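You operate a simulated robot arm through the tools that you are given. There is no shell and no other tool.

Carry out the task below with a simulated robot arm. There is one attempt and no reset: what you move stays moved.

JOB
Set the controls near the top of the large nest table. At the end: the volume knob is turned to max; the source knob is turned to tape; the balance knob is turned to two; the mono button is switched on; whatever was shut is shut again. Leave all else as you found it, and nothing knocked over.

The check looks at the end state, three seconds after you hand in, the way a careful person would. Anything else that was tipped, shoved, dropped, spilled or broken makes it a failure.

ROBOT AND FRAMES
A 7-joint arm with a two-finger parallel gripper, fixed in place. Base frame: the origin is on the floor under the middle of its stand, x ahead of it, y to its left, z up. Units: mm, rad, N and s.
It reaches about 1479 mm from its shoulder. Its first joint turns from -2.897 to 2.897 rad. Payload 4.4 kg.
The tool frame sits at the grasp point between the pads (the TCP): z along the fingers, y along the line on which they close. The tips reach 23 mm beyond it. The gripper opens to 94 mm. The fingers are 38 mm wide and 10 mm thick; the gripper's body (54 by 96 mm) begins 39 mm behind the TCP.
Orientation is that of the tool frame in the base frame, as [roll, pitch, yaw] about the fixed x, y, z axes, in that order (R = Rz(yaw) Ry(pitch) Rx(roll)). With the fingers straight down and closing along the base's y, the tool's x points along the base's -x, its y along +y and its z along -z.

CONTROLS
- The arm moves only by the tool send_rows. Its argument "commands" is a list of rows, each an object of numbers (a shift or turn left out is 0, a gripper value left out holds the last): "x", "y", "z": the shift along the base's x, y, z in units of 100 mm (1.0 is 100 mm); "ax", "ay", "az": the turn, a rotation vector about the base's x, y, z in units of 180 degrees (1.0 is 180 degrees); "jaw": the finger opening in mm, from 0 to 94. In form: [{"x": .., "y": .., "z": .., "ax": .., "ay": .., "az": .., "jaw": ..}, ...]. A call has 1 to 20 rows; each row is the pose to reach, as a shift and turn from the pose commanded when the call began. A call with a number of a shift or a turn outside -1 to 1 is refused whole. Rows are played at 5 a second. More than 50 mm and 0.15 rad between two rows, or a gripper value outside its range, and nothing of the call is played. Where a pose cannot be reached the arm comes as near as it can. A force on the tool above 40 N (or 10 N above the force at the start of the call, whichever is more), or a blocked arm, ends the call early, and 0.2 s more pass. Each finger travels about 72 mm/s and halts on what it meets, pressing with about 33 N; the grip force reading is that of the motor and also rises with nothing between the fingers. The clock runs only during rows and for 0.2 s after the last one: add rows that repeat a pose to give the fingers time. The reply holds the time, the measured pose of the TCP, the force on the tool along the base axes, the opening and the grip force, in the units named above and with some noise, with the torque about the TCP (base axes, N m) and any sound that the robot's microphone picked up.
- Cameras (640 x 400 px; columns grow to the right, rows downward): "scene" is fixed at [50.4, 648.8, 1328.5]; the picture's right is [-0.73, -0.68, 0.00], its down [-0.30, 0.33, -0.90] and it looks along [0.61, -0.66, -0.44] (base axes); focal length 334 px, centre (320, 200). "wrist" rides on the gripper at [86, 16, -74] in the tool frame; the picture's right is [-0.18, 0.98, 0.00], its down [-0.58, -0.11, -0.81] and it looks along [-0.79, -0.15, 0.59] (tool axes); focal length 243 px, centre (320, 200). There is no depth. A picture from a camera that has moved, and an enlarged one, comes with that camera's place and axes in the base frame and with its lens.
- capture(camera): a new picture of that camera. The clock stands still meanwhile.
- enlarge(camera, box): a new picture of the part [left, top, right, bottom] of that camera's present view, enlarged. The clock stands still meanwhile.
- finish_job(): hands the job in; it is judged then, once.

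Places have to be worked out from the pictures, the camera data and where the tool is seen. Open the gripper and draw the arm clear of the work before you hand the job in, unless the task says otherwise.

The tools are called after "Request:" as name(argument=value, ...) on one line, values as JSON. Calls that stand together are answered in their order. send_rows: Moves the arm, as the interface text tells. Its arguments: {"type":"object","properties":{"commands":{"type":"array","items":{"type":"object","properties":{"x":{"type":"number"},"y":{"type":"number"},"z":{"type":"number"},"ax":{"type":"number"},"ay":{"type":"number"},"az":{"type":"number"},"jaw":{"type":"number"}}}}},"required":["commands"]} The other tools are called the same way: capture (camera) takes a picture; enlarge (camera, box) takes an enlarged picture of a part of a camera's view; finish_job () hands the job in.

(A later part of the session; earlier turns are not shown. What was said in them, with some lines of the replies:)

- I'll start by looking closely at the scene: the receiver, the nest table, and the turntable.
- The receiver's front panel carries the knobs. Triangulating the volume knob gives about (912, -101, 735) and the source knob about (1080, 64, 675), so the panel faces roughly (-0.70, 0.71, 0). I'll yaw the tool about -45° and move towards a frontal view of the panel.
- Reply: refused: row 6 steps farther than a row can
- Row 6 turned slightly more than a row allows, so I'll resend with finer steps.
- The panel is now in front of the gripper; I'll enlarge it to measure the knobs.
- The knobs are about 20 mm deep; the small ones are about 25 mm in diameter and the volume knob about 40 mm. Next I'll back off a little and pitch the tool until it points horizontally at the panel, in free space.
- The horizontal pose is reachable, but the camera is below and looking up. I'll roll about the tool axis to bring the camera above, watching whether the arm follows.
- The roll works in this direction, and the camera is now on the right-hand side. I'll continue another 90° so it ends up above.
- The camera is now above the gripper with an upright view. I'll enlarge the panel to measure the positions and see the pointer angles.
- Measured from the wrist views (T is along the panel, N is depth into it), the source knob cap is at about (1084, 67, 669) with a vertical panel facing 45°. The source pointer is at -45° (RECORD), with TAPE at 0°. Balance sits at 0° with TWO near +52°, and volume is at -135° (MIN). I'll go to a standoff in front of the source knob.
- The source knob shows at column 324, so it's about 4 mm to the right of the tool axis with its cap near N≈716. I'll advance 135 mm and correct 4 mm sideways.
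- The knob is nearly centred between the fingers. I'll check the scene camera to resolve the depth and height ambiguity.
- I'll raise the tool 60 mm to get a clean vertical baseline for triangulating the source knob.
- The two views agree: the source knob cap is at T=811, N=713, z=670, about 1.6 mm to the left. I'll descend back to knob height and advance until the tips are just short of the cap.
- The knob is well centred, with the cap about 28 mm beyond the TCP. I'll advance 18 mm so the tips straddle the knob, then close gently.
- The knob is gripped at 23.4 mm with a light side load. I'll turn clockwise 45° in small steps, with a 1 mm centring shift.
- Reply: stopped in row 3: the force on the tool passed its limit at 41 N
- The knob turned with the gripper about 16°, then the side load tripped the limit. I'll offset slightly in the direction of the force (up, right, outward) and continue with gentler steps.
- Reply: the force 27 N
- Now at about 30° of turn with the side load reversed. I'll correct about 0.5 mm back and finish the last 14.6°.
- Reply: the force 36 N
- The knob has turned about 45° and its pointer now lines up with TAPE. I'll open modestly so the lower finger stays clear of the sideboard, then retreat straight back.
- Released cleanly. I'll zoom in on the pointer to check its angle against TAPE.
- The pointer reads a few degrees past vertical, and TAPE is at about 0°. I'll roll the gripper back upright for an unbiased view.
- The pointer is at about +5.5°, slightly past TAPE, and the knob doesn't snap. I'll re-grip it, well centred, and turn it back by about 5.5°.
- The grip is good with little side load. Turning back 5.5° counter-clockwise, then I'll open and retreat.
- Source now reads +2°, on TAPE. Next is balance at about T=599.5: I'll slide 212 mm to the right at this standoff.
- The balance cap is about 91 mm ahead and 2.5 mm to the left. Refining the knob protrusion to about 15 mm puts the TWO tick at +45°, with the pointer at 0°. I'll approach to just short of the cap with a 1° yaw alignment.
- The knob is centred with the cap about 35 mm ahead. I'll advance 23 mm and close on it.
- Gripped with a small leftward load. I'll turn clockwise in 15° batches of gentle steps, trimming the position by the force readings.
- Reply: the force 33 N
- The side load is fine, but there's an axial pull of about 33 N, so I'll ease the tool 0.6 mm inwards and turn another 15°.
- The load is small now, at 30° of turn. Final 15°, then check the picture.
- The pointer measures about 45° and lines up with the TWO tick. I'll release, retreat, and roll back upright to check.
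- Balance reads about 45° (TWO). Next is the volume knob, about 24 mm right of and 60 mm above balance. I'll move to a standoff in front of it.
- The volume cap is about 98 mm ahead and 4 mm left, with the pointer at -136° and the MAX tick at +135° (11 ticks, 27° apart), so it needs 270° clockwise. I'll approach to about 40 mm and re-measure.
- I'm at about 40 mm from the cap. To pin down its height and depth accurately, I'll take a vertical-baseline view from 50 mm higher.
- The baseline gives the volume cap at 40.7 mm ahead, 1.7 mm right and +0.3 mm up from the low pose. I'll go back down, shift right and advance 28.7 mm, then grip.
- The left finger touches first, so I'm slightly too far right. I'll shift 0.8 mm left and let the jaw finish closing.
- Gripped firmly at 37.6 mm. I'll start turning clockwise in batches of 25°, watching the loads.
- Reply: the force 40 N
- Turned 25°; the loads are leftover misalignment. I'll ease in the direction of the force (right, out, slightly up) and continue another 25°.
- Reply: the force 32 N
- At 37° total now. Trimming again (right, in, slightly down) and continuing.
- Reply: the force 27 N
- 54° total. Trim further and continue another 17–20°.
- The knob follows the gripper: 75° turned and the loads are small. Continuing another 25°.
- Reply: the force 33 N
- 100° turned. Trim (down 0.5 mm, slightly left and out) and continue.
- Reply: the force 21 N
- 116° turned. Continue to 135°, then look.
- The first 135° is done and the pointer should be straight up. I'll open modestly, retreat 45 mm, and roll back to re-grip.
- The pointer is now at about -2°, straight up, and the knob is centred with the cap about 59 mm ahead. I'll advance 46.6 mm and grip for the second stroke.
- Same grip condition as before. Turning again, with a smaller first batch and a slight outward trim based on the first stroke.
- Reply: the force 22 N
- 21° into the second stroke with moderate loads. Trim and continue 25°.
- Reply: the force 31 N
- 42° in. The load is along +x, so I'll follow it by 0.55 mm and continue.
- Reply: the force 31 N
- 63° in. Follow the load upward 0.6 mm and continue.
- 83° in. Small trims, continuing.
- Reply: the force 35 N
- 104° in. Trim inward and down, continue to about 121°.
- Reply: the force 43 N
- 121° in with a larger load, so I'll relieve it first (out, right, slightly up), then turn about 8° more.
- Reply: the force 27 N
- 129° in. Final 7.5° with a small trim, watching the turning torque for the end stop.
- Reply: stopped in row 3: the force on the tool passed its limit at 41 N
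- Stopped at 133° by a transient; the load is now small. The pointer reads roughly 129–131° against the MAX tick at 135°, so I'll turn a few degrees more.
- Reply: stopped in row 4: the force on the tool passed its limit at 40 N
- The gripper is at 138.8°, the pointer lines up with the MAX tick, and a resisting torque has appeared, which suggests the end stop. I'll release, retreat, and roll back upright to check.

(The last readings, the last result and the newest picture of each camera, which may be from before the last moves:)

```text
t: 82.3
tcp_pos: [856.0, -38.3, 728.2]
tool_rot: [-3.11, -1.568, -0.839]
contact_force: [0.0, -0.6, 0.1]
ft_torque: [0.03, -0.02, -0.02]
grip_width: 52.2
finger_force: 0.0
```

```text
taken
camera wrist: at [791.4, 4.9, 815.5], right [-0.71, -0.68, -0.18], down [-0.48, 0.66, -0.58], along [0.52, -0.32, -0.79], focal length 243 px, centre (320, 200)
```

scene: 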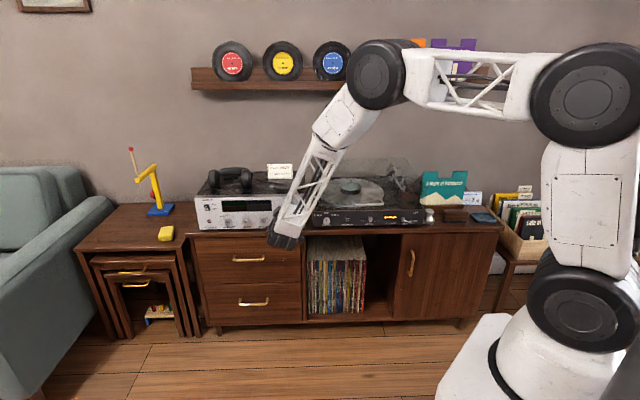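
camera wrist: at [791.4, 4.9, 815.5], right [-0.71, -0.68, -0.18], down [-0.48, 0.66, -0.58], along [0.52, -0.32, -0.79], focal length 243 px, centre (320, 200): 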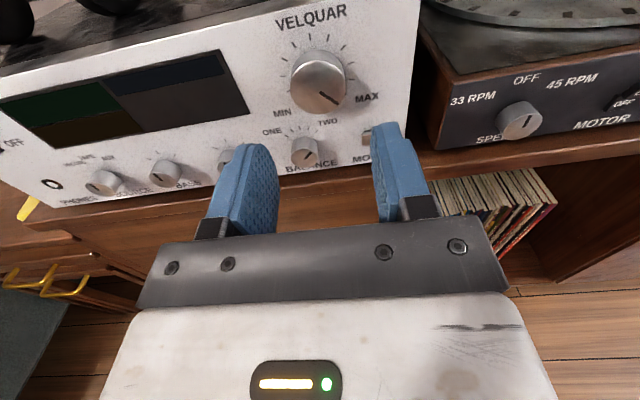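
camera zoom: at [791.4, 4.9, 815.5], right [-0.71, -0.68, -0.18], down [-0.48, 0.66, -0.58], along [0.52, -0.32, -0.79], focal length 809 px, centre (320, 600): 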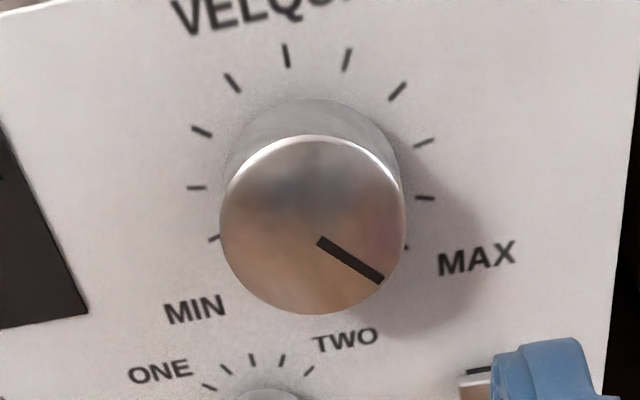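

Volume reads 134.7°, exactly on MAX. Next is the MONO button, estimated at T≈544, z≈671. I'll move to a standoff in front of it with the fingers still open to see it clearly.

Request:
send_rows(commands=[{"x": -0.1, "y": 0.02, "z": -0.1, "jaw": 52}, {"x": -0.2, "y": -0.08, "z": -0.35, "jaw": 52}, {"x": -0.313, "y": -0.171, "z": -0.57, "jaw": 52}, {"x": -0.313, "y": -0.171, "z": -0.57, "jaw": 52}, {"x": -0.313, "y": -0.171, "z": -0.57, "jaw": 52}])

Request:
capture(camera="wrist")

Request:
enlarge(camera="wrist", box=[240, 20, 400, 140])

Request:
enlarge(camera="wrist", box=[290, 45, 350, 105])

```text
t: 83.5
tcp_pos: [826.5, -54.3, 670.9]
tool_rot: [-2.541, -1.569, -1.407]
contact_force: [-0.9, -0.9, 0.2]
ft_torque: [0.0, 0.0, 0.01]
grip_width: 51.8
finger_force: 0.2
```

```text
taken
camera wrist: at [760.8, -11.8, 758.6], right [-0.71, -0.68, -0.18], down [-0.48, 0.66, -0.58], along [0.52, -0.32, -0.79], focal length 243 px, centre (320, 200)
```

wrist: 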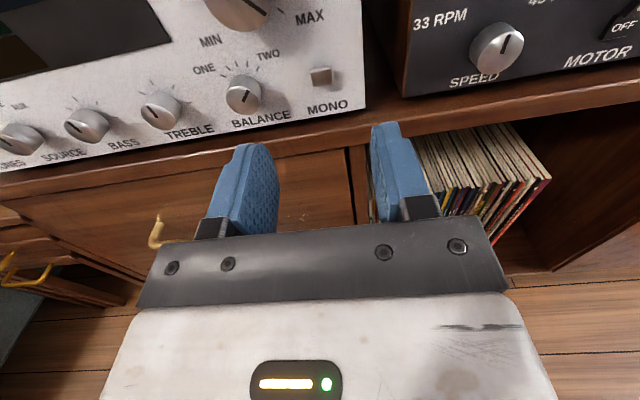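

```text
3.33 times, centred on (320, 80) of wrist
camera zoom: at [760.8, -11.8, 758.6], right [-0.71, -0.68, -0.18], down [-0.48, 0.66, -0.58], along [0.52, -0.32, -0.79], focal length 809 px, centre (320, 600)
```

zoom: 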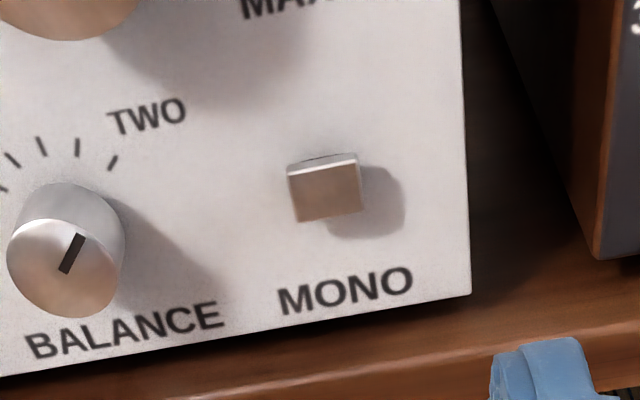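

```text
6.67 times, centred on (320, 75) of wrist
camera zoom: at [760.8, -11.8, 758.6], right [-0.71, -0.68, -0.18], down [-0.48, 0.66, -0.58], along [0.52, -0.32, -0.79], focal length 1618 px, centre (320, 1033)
```

zoom: 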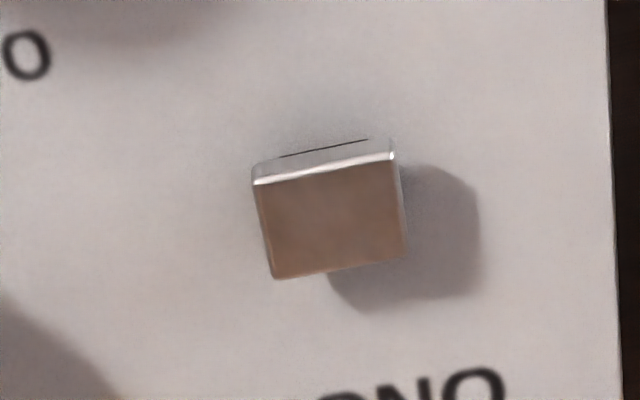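

The MONO button protrudes (off); its face is about 15 × 11 mm, some 97 mm ahead and 1.5 mm right. I'll close the fingers and advance to about 10 mm short of it.

Request:
send_rows(commands=[{"x": 0.0, "y": 0.0, "jaw": 20}, {"x": 0.1, "y": -0.12, "jaw": 0}, {"x": 0.22, "y": -0.25, "jaw": 0}, {"x": 0.33, "y": -0.36, "jaw": 0}, {"x": 0.434, "y": -0.471, "jaw": 0}, {"x": 0.434, "y": -0.471, "jaw": 0}, {"x": 0.434, "y": -0.471, "jaw": 0}])

Request:
capture(camera="wrist")

Request:
enlarge(camera="wrist", box=[240, 80, 400, 200])

```text
t: 85.1
tcp_pos: [869.4, -102.1, 670.9]
tool_rot: [-2.68, -1.57, -1.268]
contact_force: [-0.2, 0.3, 0.5]
ft_torque: [-0.01, -0.01, -0.02]
grip_width: 0.1
finger_force: 32.8
```

```text
taken
camera wrist: at [804.7, -59.5, 758.2], right [-0.71, -0.68, -0.18], down [-0.48, 0.66, -0.58], along [0.52, -0.32, -0.79], focal length 243 px, centre (320, 200)
```

wrist: 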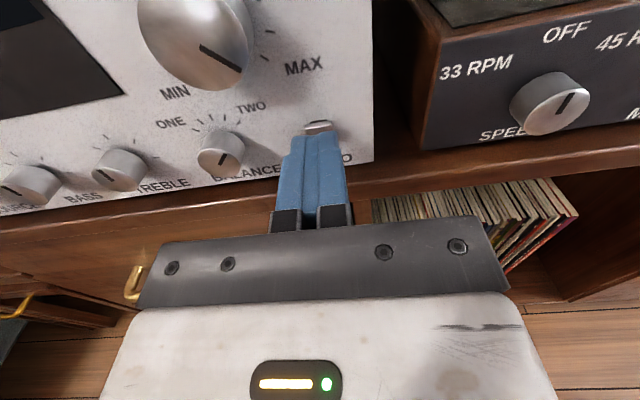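

```text
3.33 times, centred on (320, 140) of wrist
camera zoom: at [804.7, -59.5, 758.2], right [-0.71, -0.68, -0.18], down [-0.48, 0.66, -0.58], along [0.52, -0.32, -0.79], focal length 809 px, centre (320, 400)
```

zoom: 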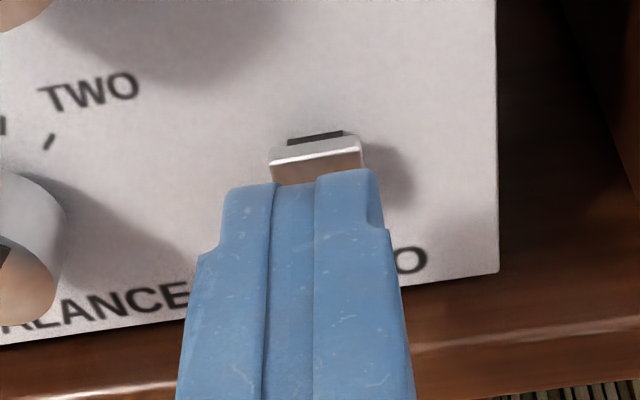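

The closed fingertips line up with the button. I'll creep forward 7 mm and watch for contact or a click.

Request:
send_rows(commands=[{"x": 0.014, "y": -0.0145, "jaw": 0}, {"x": 0.028, "y": -0.029, "jaw": 0}, {"x": 0.042, "y": -0.0435, "jaw": 0}, {"x": 0.0487, "y": -0.0503, "jaw": 0}])

Request:
send_rows(commands=[{"x": 0.007, "y": -0.0072, "jaw": 0}, {"x": 0.014, "y": -0.0145, "jaw": 0}])

```text
t: 86.1
tcp_pos: [873.7, -107.1, 670.5]
tool_rot: [-2.676, -1.568, -1.272]
contact_force: [0.4, 0.2, 0.0]
ft_torque: [-0.01, 0.03, -0.01]
grip_width: 0.0
finger_force: 33.6
```

```text
t: 86.7
tcp_pos: [874.1, -108.1, 671.8]
tool_rot: [-2.69, -1.569, -1.257]
contact_force: [0.6, 0.3, -0.3]
ft_torque: [0.01, 0.02, -0.03]
grip_width: 0.0
finger_force: 33.3
```

No contact yet. I'll creep on in 1 mm steps, two to three at a time.

Request:
send_rows(commands=[{"x": 0.007, "y": -0.0072, "jaw": 0}, {"x": 0.014, "y": -0.0145, "jaw": 0}])

Request:
enlarge(camera="wrist", box=[240, 80, 400, 200])

```text
t: 87.3
tcp_pos: [875.6, -110.3, 669.6]
tool_rot: [-2.666, -1.567, -1.28]
contact_force: [-0.5, -0.8, -0.7]
ft_torque: [0.02, 0.0, 0.02]
grip_width: 0.2
finger_force: 33.4
```

```text
3.33 times, centred on (320, 140) of wrist
camera zoom: at [811.3, -67.2, 758.3], right [-0.71, -0.68, -0.18], down [-0.48, 0.66, -0.58], along [0.52, -0.32, -0.79], focal length 809 px, centre (320, 400)
```

zoom: 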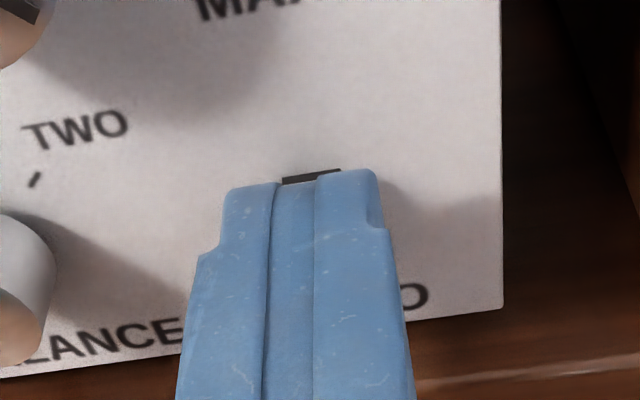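

The tips are nearly on the button face. Continuing in small steps.

Request:
send_rows(commands=[{"x": 0.007, "y": -0.0072, "jaw": 0}, {"x": 0.014, "y": -0.0145, "jaw": 0}])

Request:
send_rows(commands=[{"x": 0.007, "y": -0.0072, "jaw": 0}, {"x": 0.014, "y": -0.0145, "jaw": 0}])

```text
t: 87.9
tcp_pos: [875.5, -111.5, 671.4]
tool_rot: [-2.647, -1.569, -1.301]
contact_force: [-0.3, -0.8, -0.1]
ft_torque: [-0.01, -0.01, 0.02]
grip_width: 0.1
finger_force: 33.6
```

```text
t: 88.5
tcp_pos: [877.5, -111.9, 671.5]
tool_rot: [-2.653, -1.569, -1.294]
contact_force: [0.2, -0.3, 0.0]
ft_torque: [0.01, 0.01, 0.01]
grip_width: 0.1
finger_force: 33.1
```

Still no force, with the tip at about N≈723. Continue carefully.

Request:
send_rows(commands=[{"x": 0.007, "y": -0.0072, "jaw": 0}, {"x": 0.014, "y": -0.0145, "jaw": 0}, {"x": 0.014, "y": -0.0145, "jaw": 0}])

Request:
enlarge(camera="wrist", box=[240, 80, 400, 200])

```text
t: 89.3
tcp_pos: [881.0, -114.5, 671.2]
tool_rot: [-2.642, -1.569, -1.306]
contact_force: [-0.3, 1.0, -0.3]
ft_torque: [0.0, 0.0, 0.02]
grip_width: 0.0
finger_force: 33.1
```

```text
3.33 times, centred on (320, 140) of wrist
camera zoom: at [815.9, -71.6, 758.5], right [-0.71, -0.68, -0.18], down [-0.48, 0.66, -0.58], along [0.52, -0.32, -0.79], focal length 809 px, centre (320, 400)
```

zoom: 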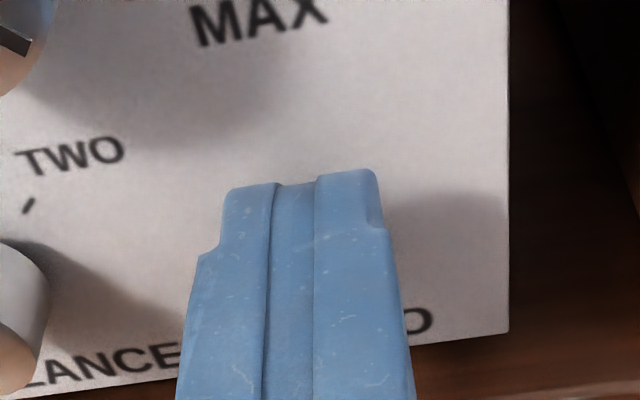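

No contact yet at tip N≈727, so the face must be a little deeper than estimated. Continuing in 1 mm steps.

Request:
send_rows(commands=[{"x": 0.007, "y": -0.0072, "jaw": 0}, {"x": 0.014, "y": -0.0145, "jaw": 0}, {"x": 0.014, "y": -0.0145, "jaw": 0}])

Request:
send_rows(commands=[{"x": 0.007, "y": -0.0072, "jaw": 0}, {"x": 0.014, "y": -0.0145, "jaw": 0}, {"x": 0.014, "y": -0.0145, "jaw": 0}])

```text
t: 90.1
tcp_pos: [880.4, -115.2, 671.3]
tool_rot: [-2.668, -1.568, -1.282]
contact_force: [-1.0, 0.1, 0.0]
ft_torque: [0.0, 0.02, 0.01]
grip_width: 0.0
finger_force: 33.2
heard: click
```

```text
t: 90.9
tcp_pos: [883.4, -117.1, 670.8]
tool_rot: [-2.752, -1.567, -1.196]
contact_force: [-3.3, 2.7, -0.3]
ft_torque: [0.01, -0.06, -0.01]
grip_width: 0.1
finger_force: 33.1
```

A click was heard, so the button has been actuated. I'll back straight off and check its state.

Request:
send_rows(commands=[{"x": -0.07, "y": 0.072, "jaw": 0}, {"x": -0.2, "y": 0.207, "jaw": 0}, {"x": -0.4, "y": 0.414, "jaw": 10}, {"x": -0.58, "y": 0.6, "jaw": 50}, {"x": -0.58, "y": 0.6, "jaw": 50}, {"x": -0.58, "y": 0.6, "jaw": 50}])

Request:
enlarge(camera="wrist", box=[240, 20, 400, 140])

Request:
enlarge(camera="wrist", box=[290, 45, 350, 105])

```text
t: 92.3
tcp_pos: [825.9, -56.1, 672.1]
tool_rot: [-2.691, -1.568, -1.255]
contact_force: [0.8, -0.5, -0.7]
ft_torque: [0.0, 0.01, -0.02]
grip_width: 50.1
finger_force: 0.1
```

```text
3.33 times, centred on (320, 80) of wrist
camera zoom: at [761.7, -13.7, 759.4], right [-0.71, -0.68, -0.18], down [-0.48, 0.66, -0.58], along [0.52, -0.32, -0.79], focal length 809 px, centre (320, 600)
```

zoom: 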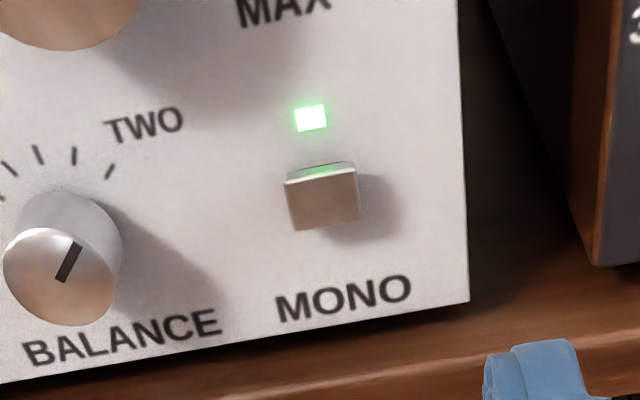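

```text
6.67 times, centred on (320, 75) of wrist
camera zoom: at [761.7, -13.7, 759.4], right [-0.71, -0.68, -0.18], down [-0.48, 0.66, -0.58], along [0.52, -0.32, -0.79], focal length 1618 px, centre (320, 1033)
```

zoom: 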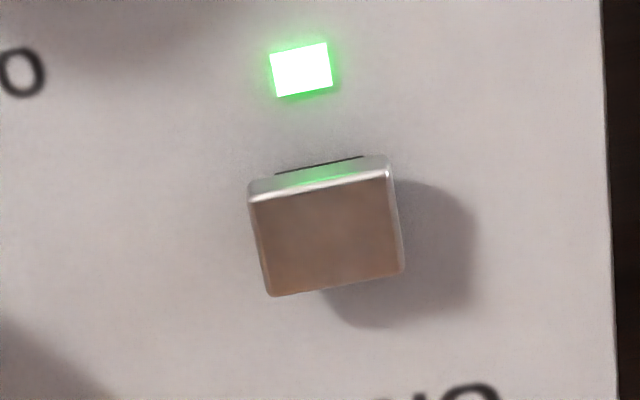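

The green mono indicator is lit, so mono is on. I'll back away and up for a full check of the panel and surroundings.

Request:
send_rows(commands=[{"x": -0.2, "y": 0.3, "z": 0.2}, {"x": -0.4, "y": 0.6, "z": 0.5}, {"x": -0.5, "y": 0.9, "z": 0.8}, {"x": -0.5, "y": 1.0, "z": 1.0}, {"x": -0.5, "y": 1.0, "z": 1.0}])

Request:
send_rows(commands=[{"x": 0.2, "y": 0.3, "z": 0.2}, {"x": 0.4, "y": 0.6, "z": 0.4}, {"x": 0.5, "y": 0.8, "z": 0.7}, {"x": 0.5, "y": 0.8, "z": 0.7}])

Request:
capture(camera="wrist")

Request:
capture(camera="scene")

```text
t: 93.5
tcp_pos: [774.9, 44.0, 771.4]
tool_rot: [-2.417, -1.569, -1.532]
contact_force: [0.5, 0.8, 0.3]
ft_torque: [0.02, 0.01, -0.02]
grip_width: 49.9
finger_force: 0.1
```

```text
t: 94.5
tcp_pos: [825.2, 126.2, 841.8]
tool_rot: [-2.551, -1.57, -1.396]
contact_force: [-0.1, -0.4, 0.8]
ft_torque: [0.0, 0.0, 0.01]
grip_width: 50.1
finger_force: 0.1
```

```text
taken
camera wrist: at [761.3, 168.5, 929.0], right [-0.71, -0.68, -0.18], down [-0.48, 0.66, -0.58], along [0.52, -0.32, -0.79], focal length 243 px, centre (320, 200)
```

wrist: 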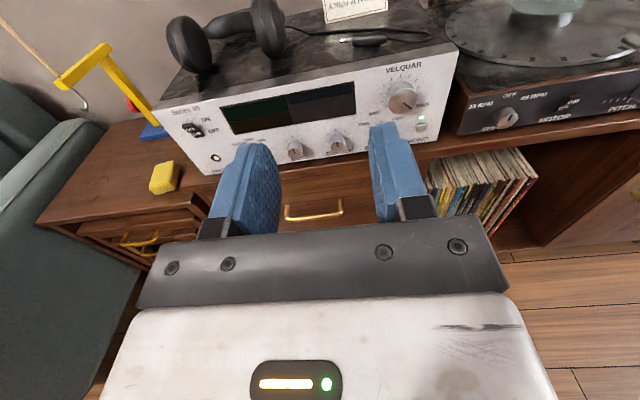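

```text
taken
```

scene: 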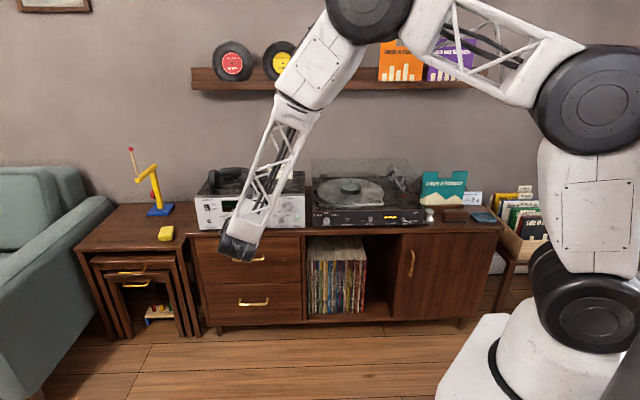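

The surroundings look undisturbed. I'll open the gripper fully and draw the arm further back and up, so both cameras can see the panel.

Request:
send_rows(commands=[{"x": -0.3, "y": -0.1, "z": 0.2, "jaw": 94}, {"x": -0.6, "y": -0.2, "z": 0.4, "jaw": 94}, {"x": -0.9, "y": -0.3, "z": 0.6, "jaw": 94}, {"x": -1.0, "y": -0.4, "z": 0.8, "jaw": 94}, {"x": -1.0, "y": -0.4, "z": 0.8, "jaw": 94}])

Request:
send_rows(commands=[{"x": -0.3, "y": -0.3, "z": 0.1}, {"x": -0.6, "y": -0.6, "z": 0.2}, {"x": -0.9, "y": -0.9, "z": 0.3}, {"x": -0.9, "y": -0.9, "z": 0.3}])

Request:
capture(camera="scene")

Request:
enlarge(camera="scene", box=[180, 150, 320, 240])

Request:
capture(camera="wrist")

```text
t: 95.7
tcp_pos: [725.8, 83.4, 920.5]
tool_rot: [-2.839, -1.568, -1.109]
contact_force: [-0.7, 0.4, 0.2]
ft_torque: [0.01, 0.01, 0.01]
grip_width: 93.6
finger_force: 0.1
```

```text
t: 96.7
tcp_pos: [632.4, -6.2, 951.2]
tool_rot: [-2.422, -1.569, -1.527]
contact_force: [0.3, -0.4, -0.7]
ft_torque: [-0.01, -0.01, 0.01]
grip_width: 93.9
finger_force: 0.0
```

```text
taken
```

scene: 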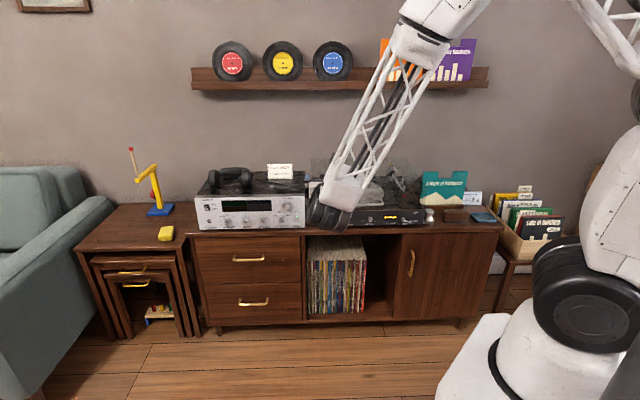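

```text
4.44 times, centred on (250, 195) of scene
camera zoom: at [50.4, 648.8, 1328.5], right [-0.73, -0.68, 0.0], down [-0.3, 0.33, -0.9], along [0.61, -0.66, -0.44], focal length 1486 px, centre (631, 222)
```

zoom: 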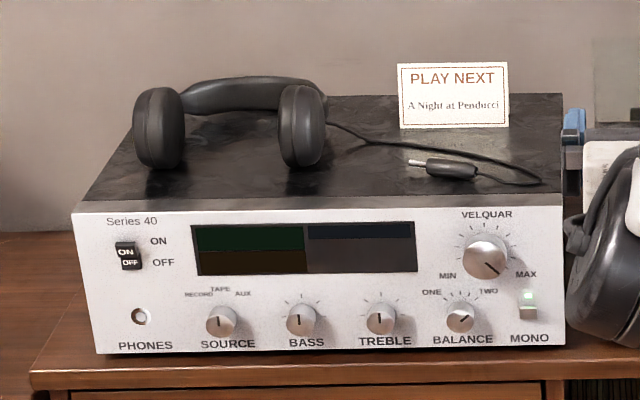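

```text
taken
camera wrist: at [568.7, 36.3, 1037.9], right [-0.71, -0.68, -0.19], down [-0.48, 0.66, -0.58], along [0.52, -0.32, -0.79], focal length 243 px, centre (320, 200)
```

wrist: 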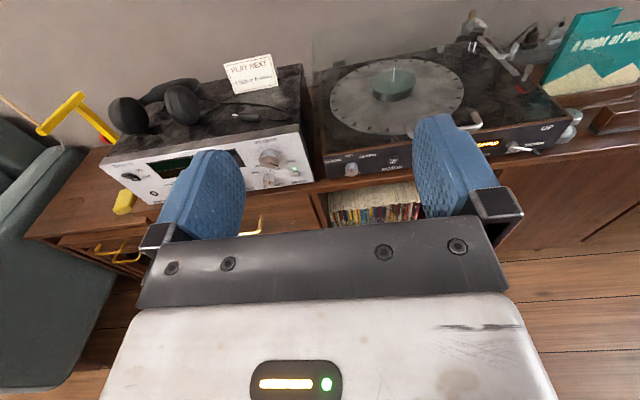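

The receiver, headphones, card and other objects are exactly where they were. One last close look at the knobs from the scene camera before handing in.

Request:
enlarge(camera="scene", box=[265, 192, 310, 230])

Request:
enlarge(camera="scene", box=[200, 200, 275, 232])

```text
10.53 times, centred on (288, 211) of scene
camera zoom: at [50.4, 648.8, 1328.5], right [-0.73, -0.68, 0.0], down [-0.3, 0.33, -0.9], along [0.61, -0.66, -0.44], focal length 3520 px, centre (662, 84)
```

zoom: 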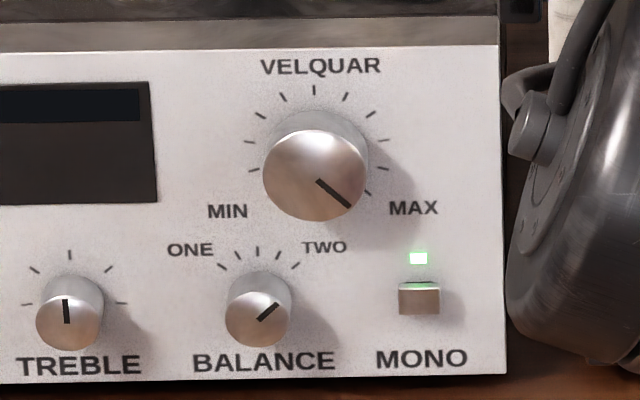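

```text
8.53 times, centred on (238, 216) of scene
camera zoom: at [50.4, 648.8, 1328.5], right [-0.73, -0.68, 0.0], down [-0.3, 0.33, -0.9], along [0.61, -0.66, -0.44], focal length 2854 px, centre (1024, 64)
```

zoom: 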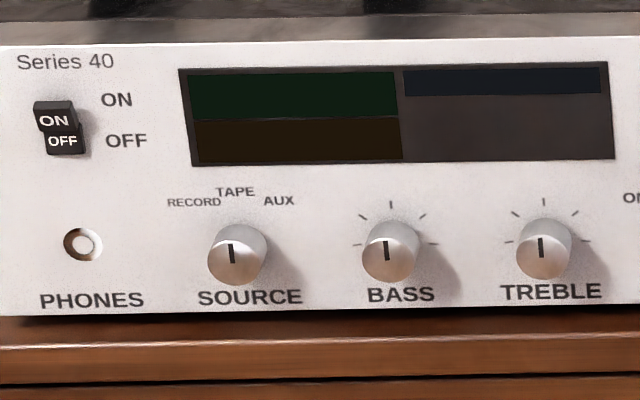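

All the settings check out: volume at MAX, source on TAPE, balance on TWO and the mono light on. Bass, treble and the power switch are unchanged, nothing is disturbed, and the gripper is open and clear, so I'm handing in.

Request:
finish_job()

```text
The job is handed in.
```

I set all four receiver controls and handed the job in; the result of the check hasn't come back. The final camera views show:

| Control | Set to | What the pictures show |
|---|---|---|
| Volume knob (labelled "VELQUAR", with MIN and MAX marks) | Max | Pointer on the MAX tick, about 135° |
| Source knob | Tape | Pointer about 2° off straight up, under the TAPE label |
| Balance knob | Two | Pointer on the TWO tick, about 45–47° |
| Mono button | On | One press, a click heard, green light lit |

- **Volume label:** no knob is marked "volume". I took the one with MIN and MAX marks to be it.
- **Source knob:** my first turn went about 5° past TAPE, so I gripped it again and turned it back.
- **Everything else:** nothing was open or needed opening. Bass, treble and the power switch look unchanged, and the receiver, headphones and card are where they started.
- **Arm:** the gripper is open and drawn clear of the receiver and sideboard.
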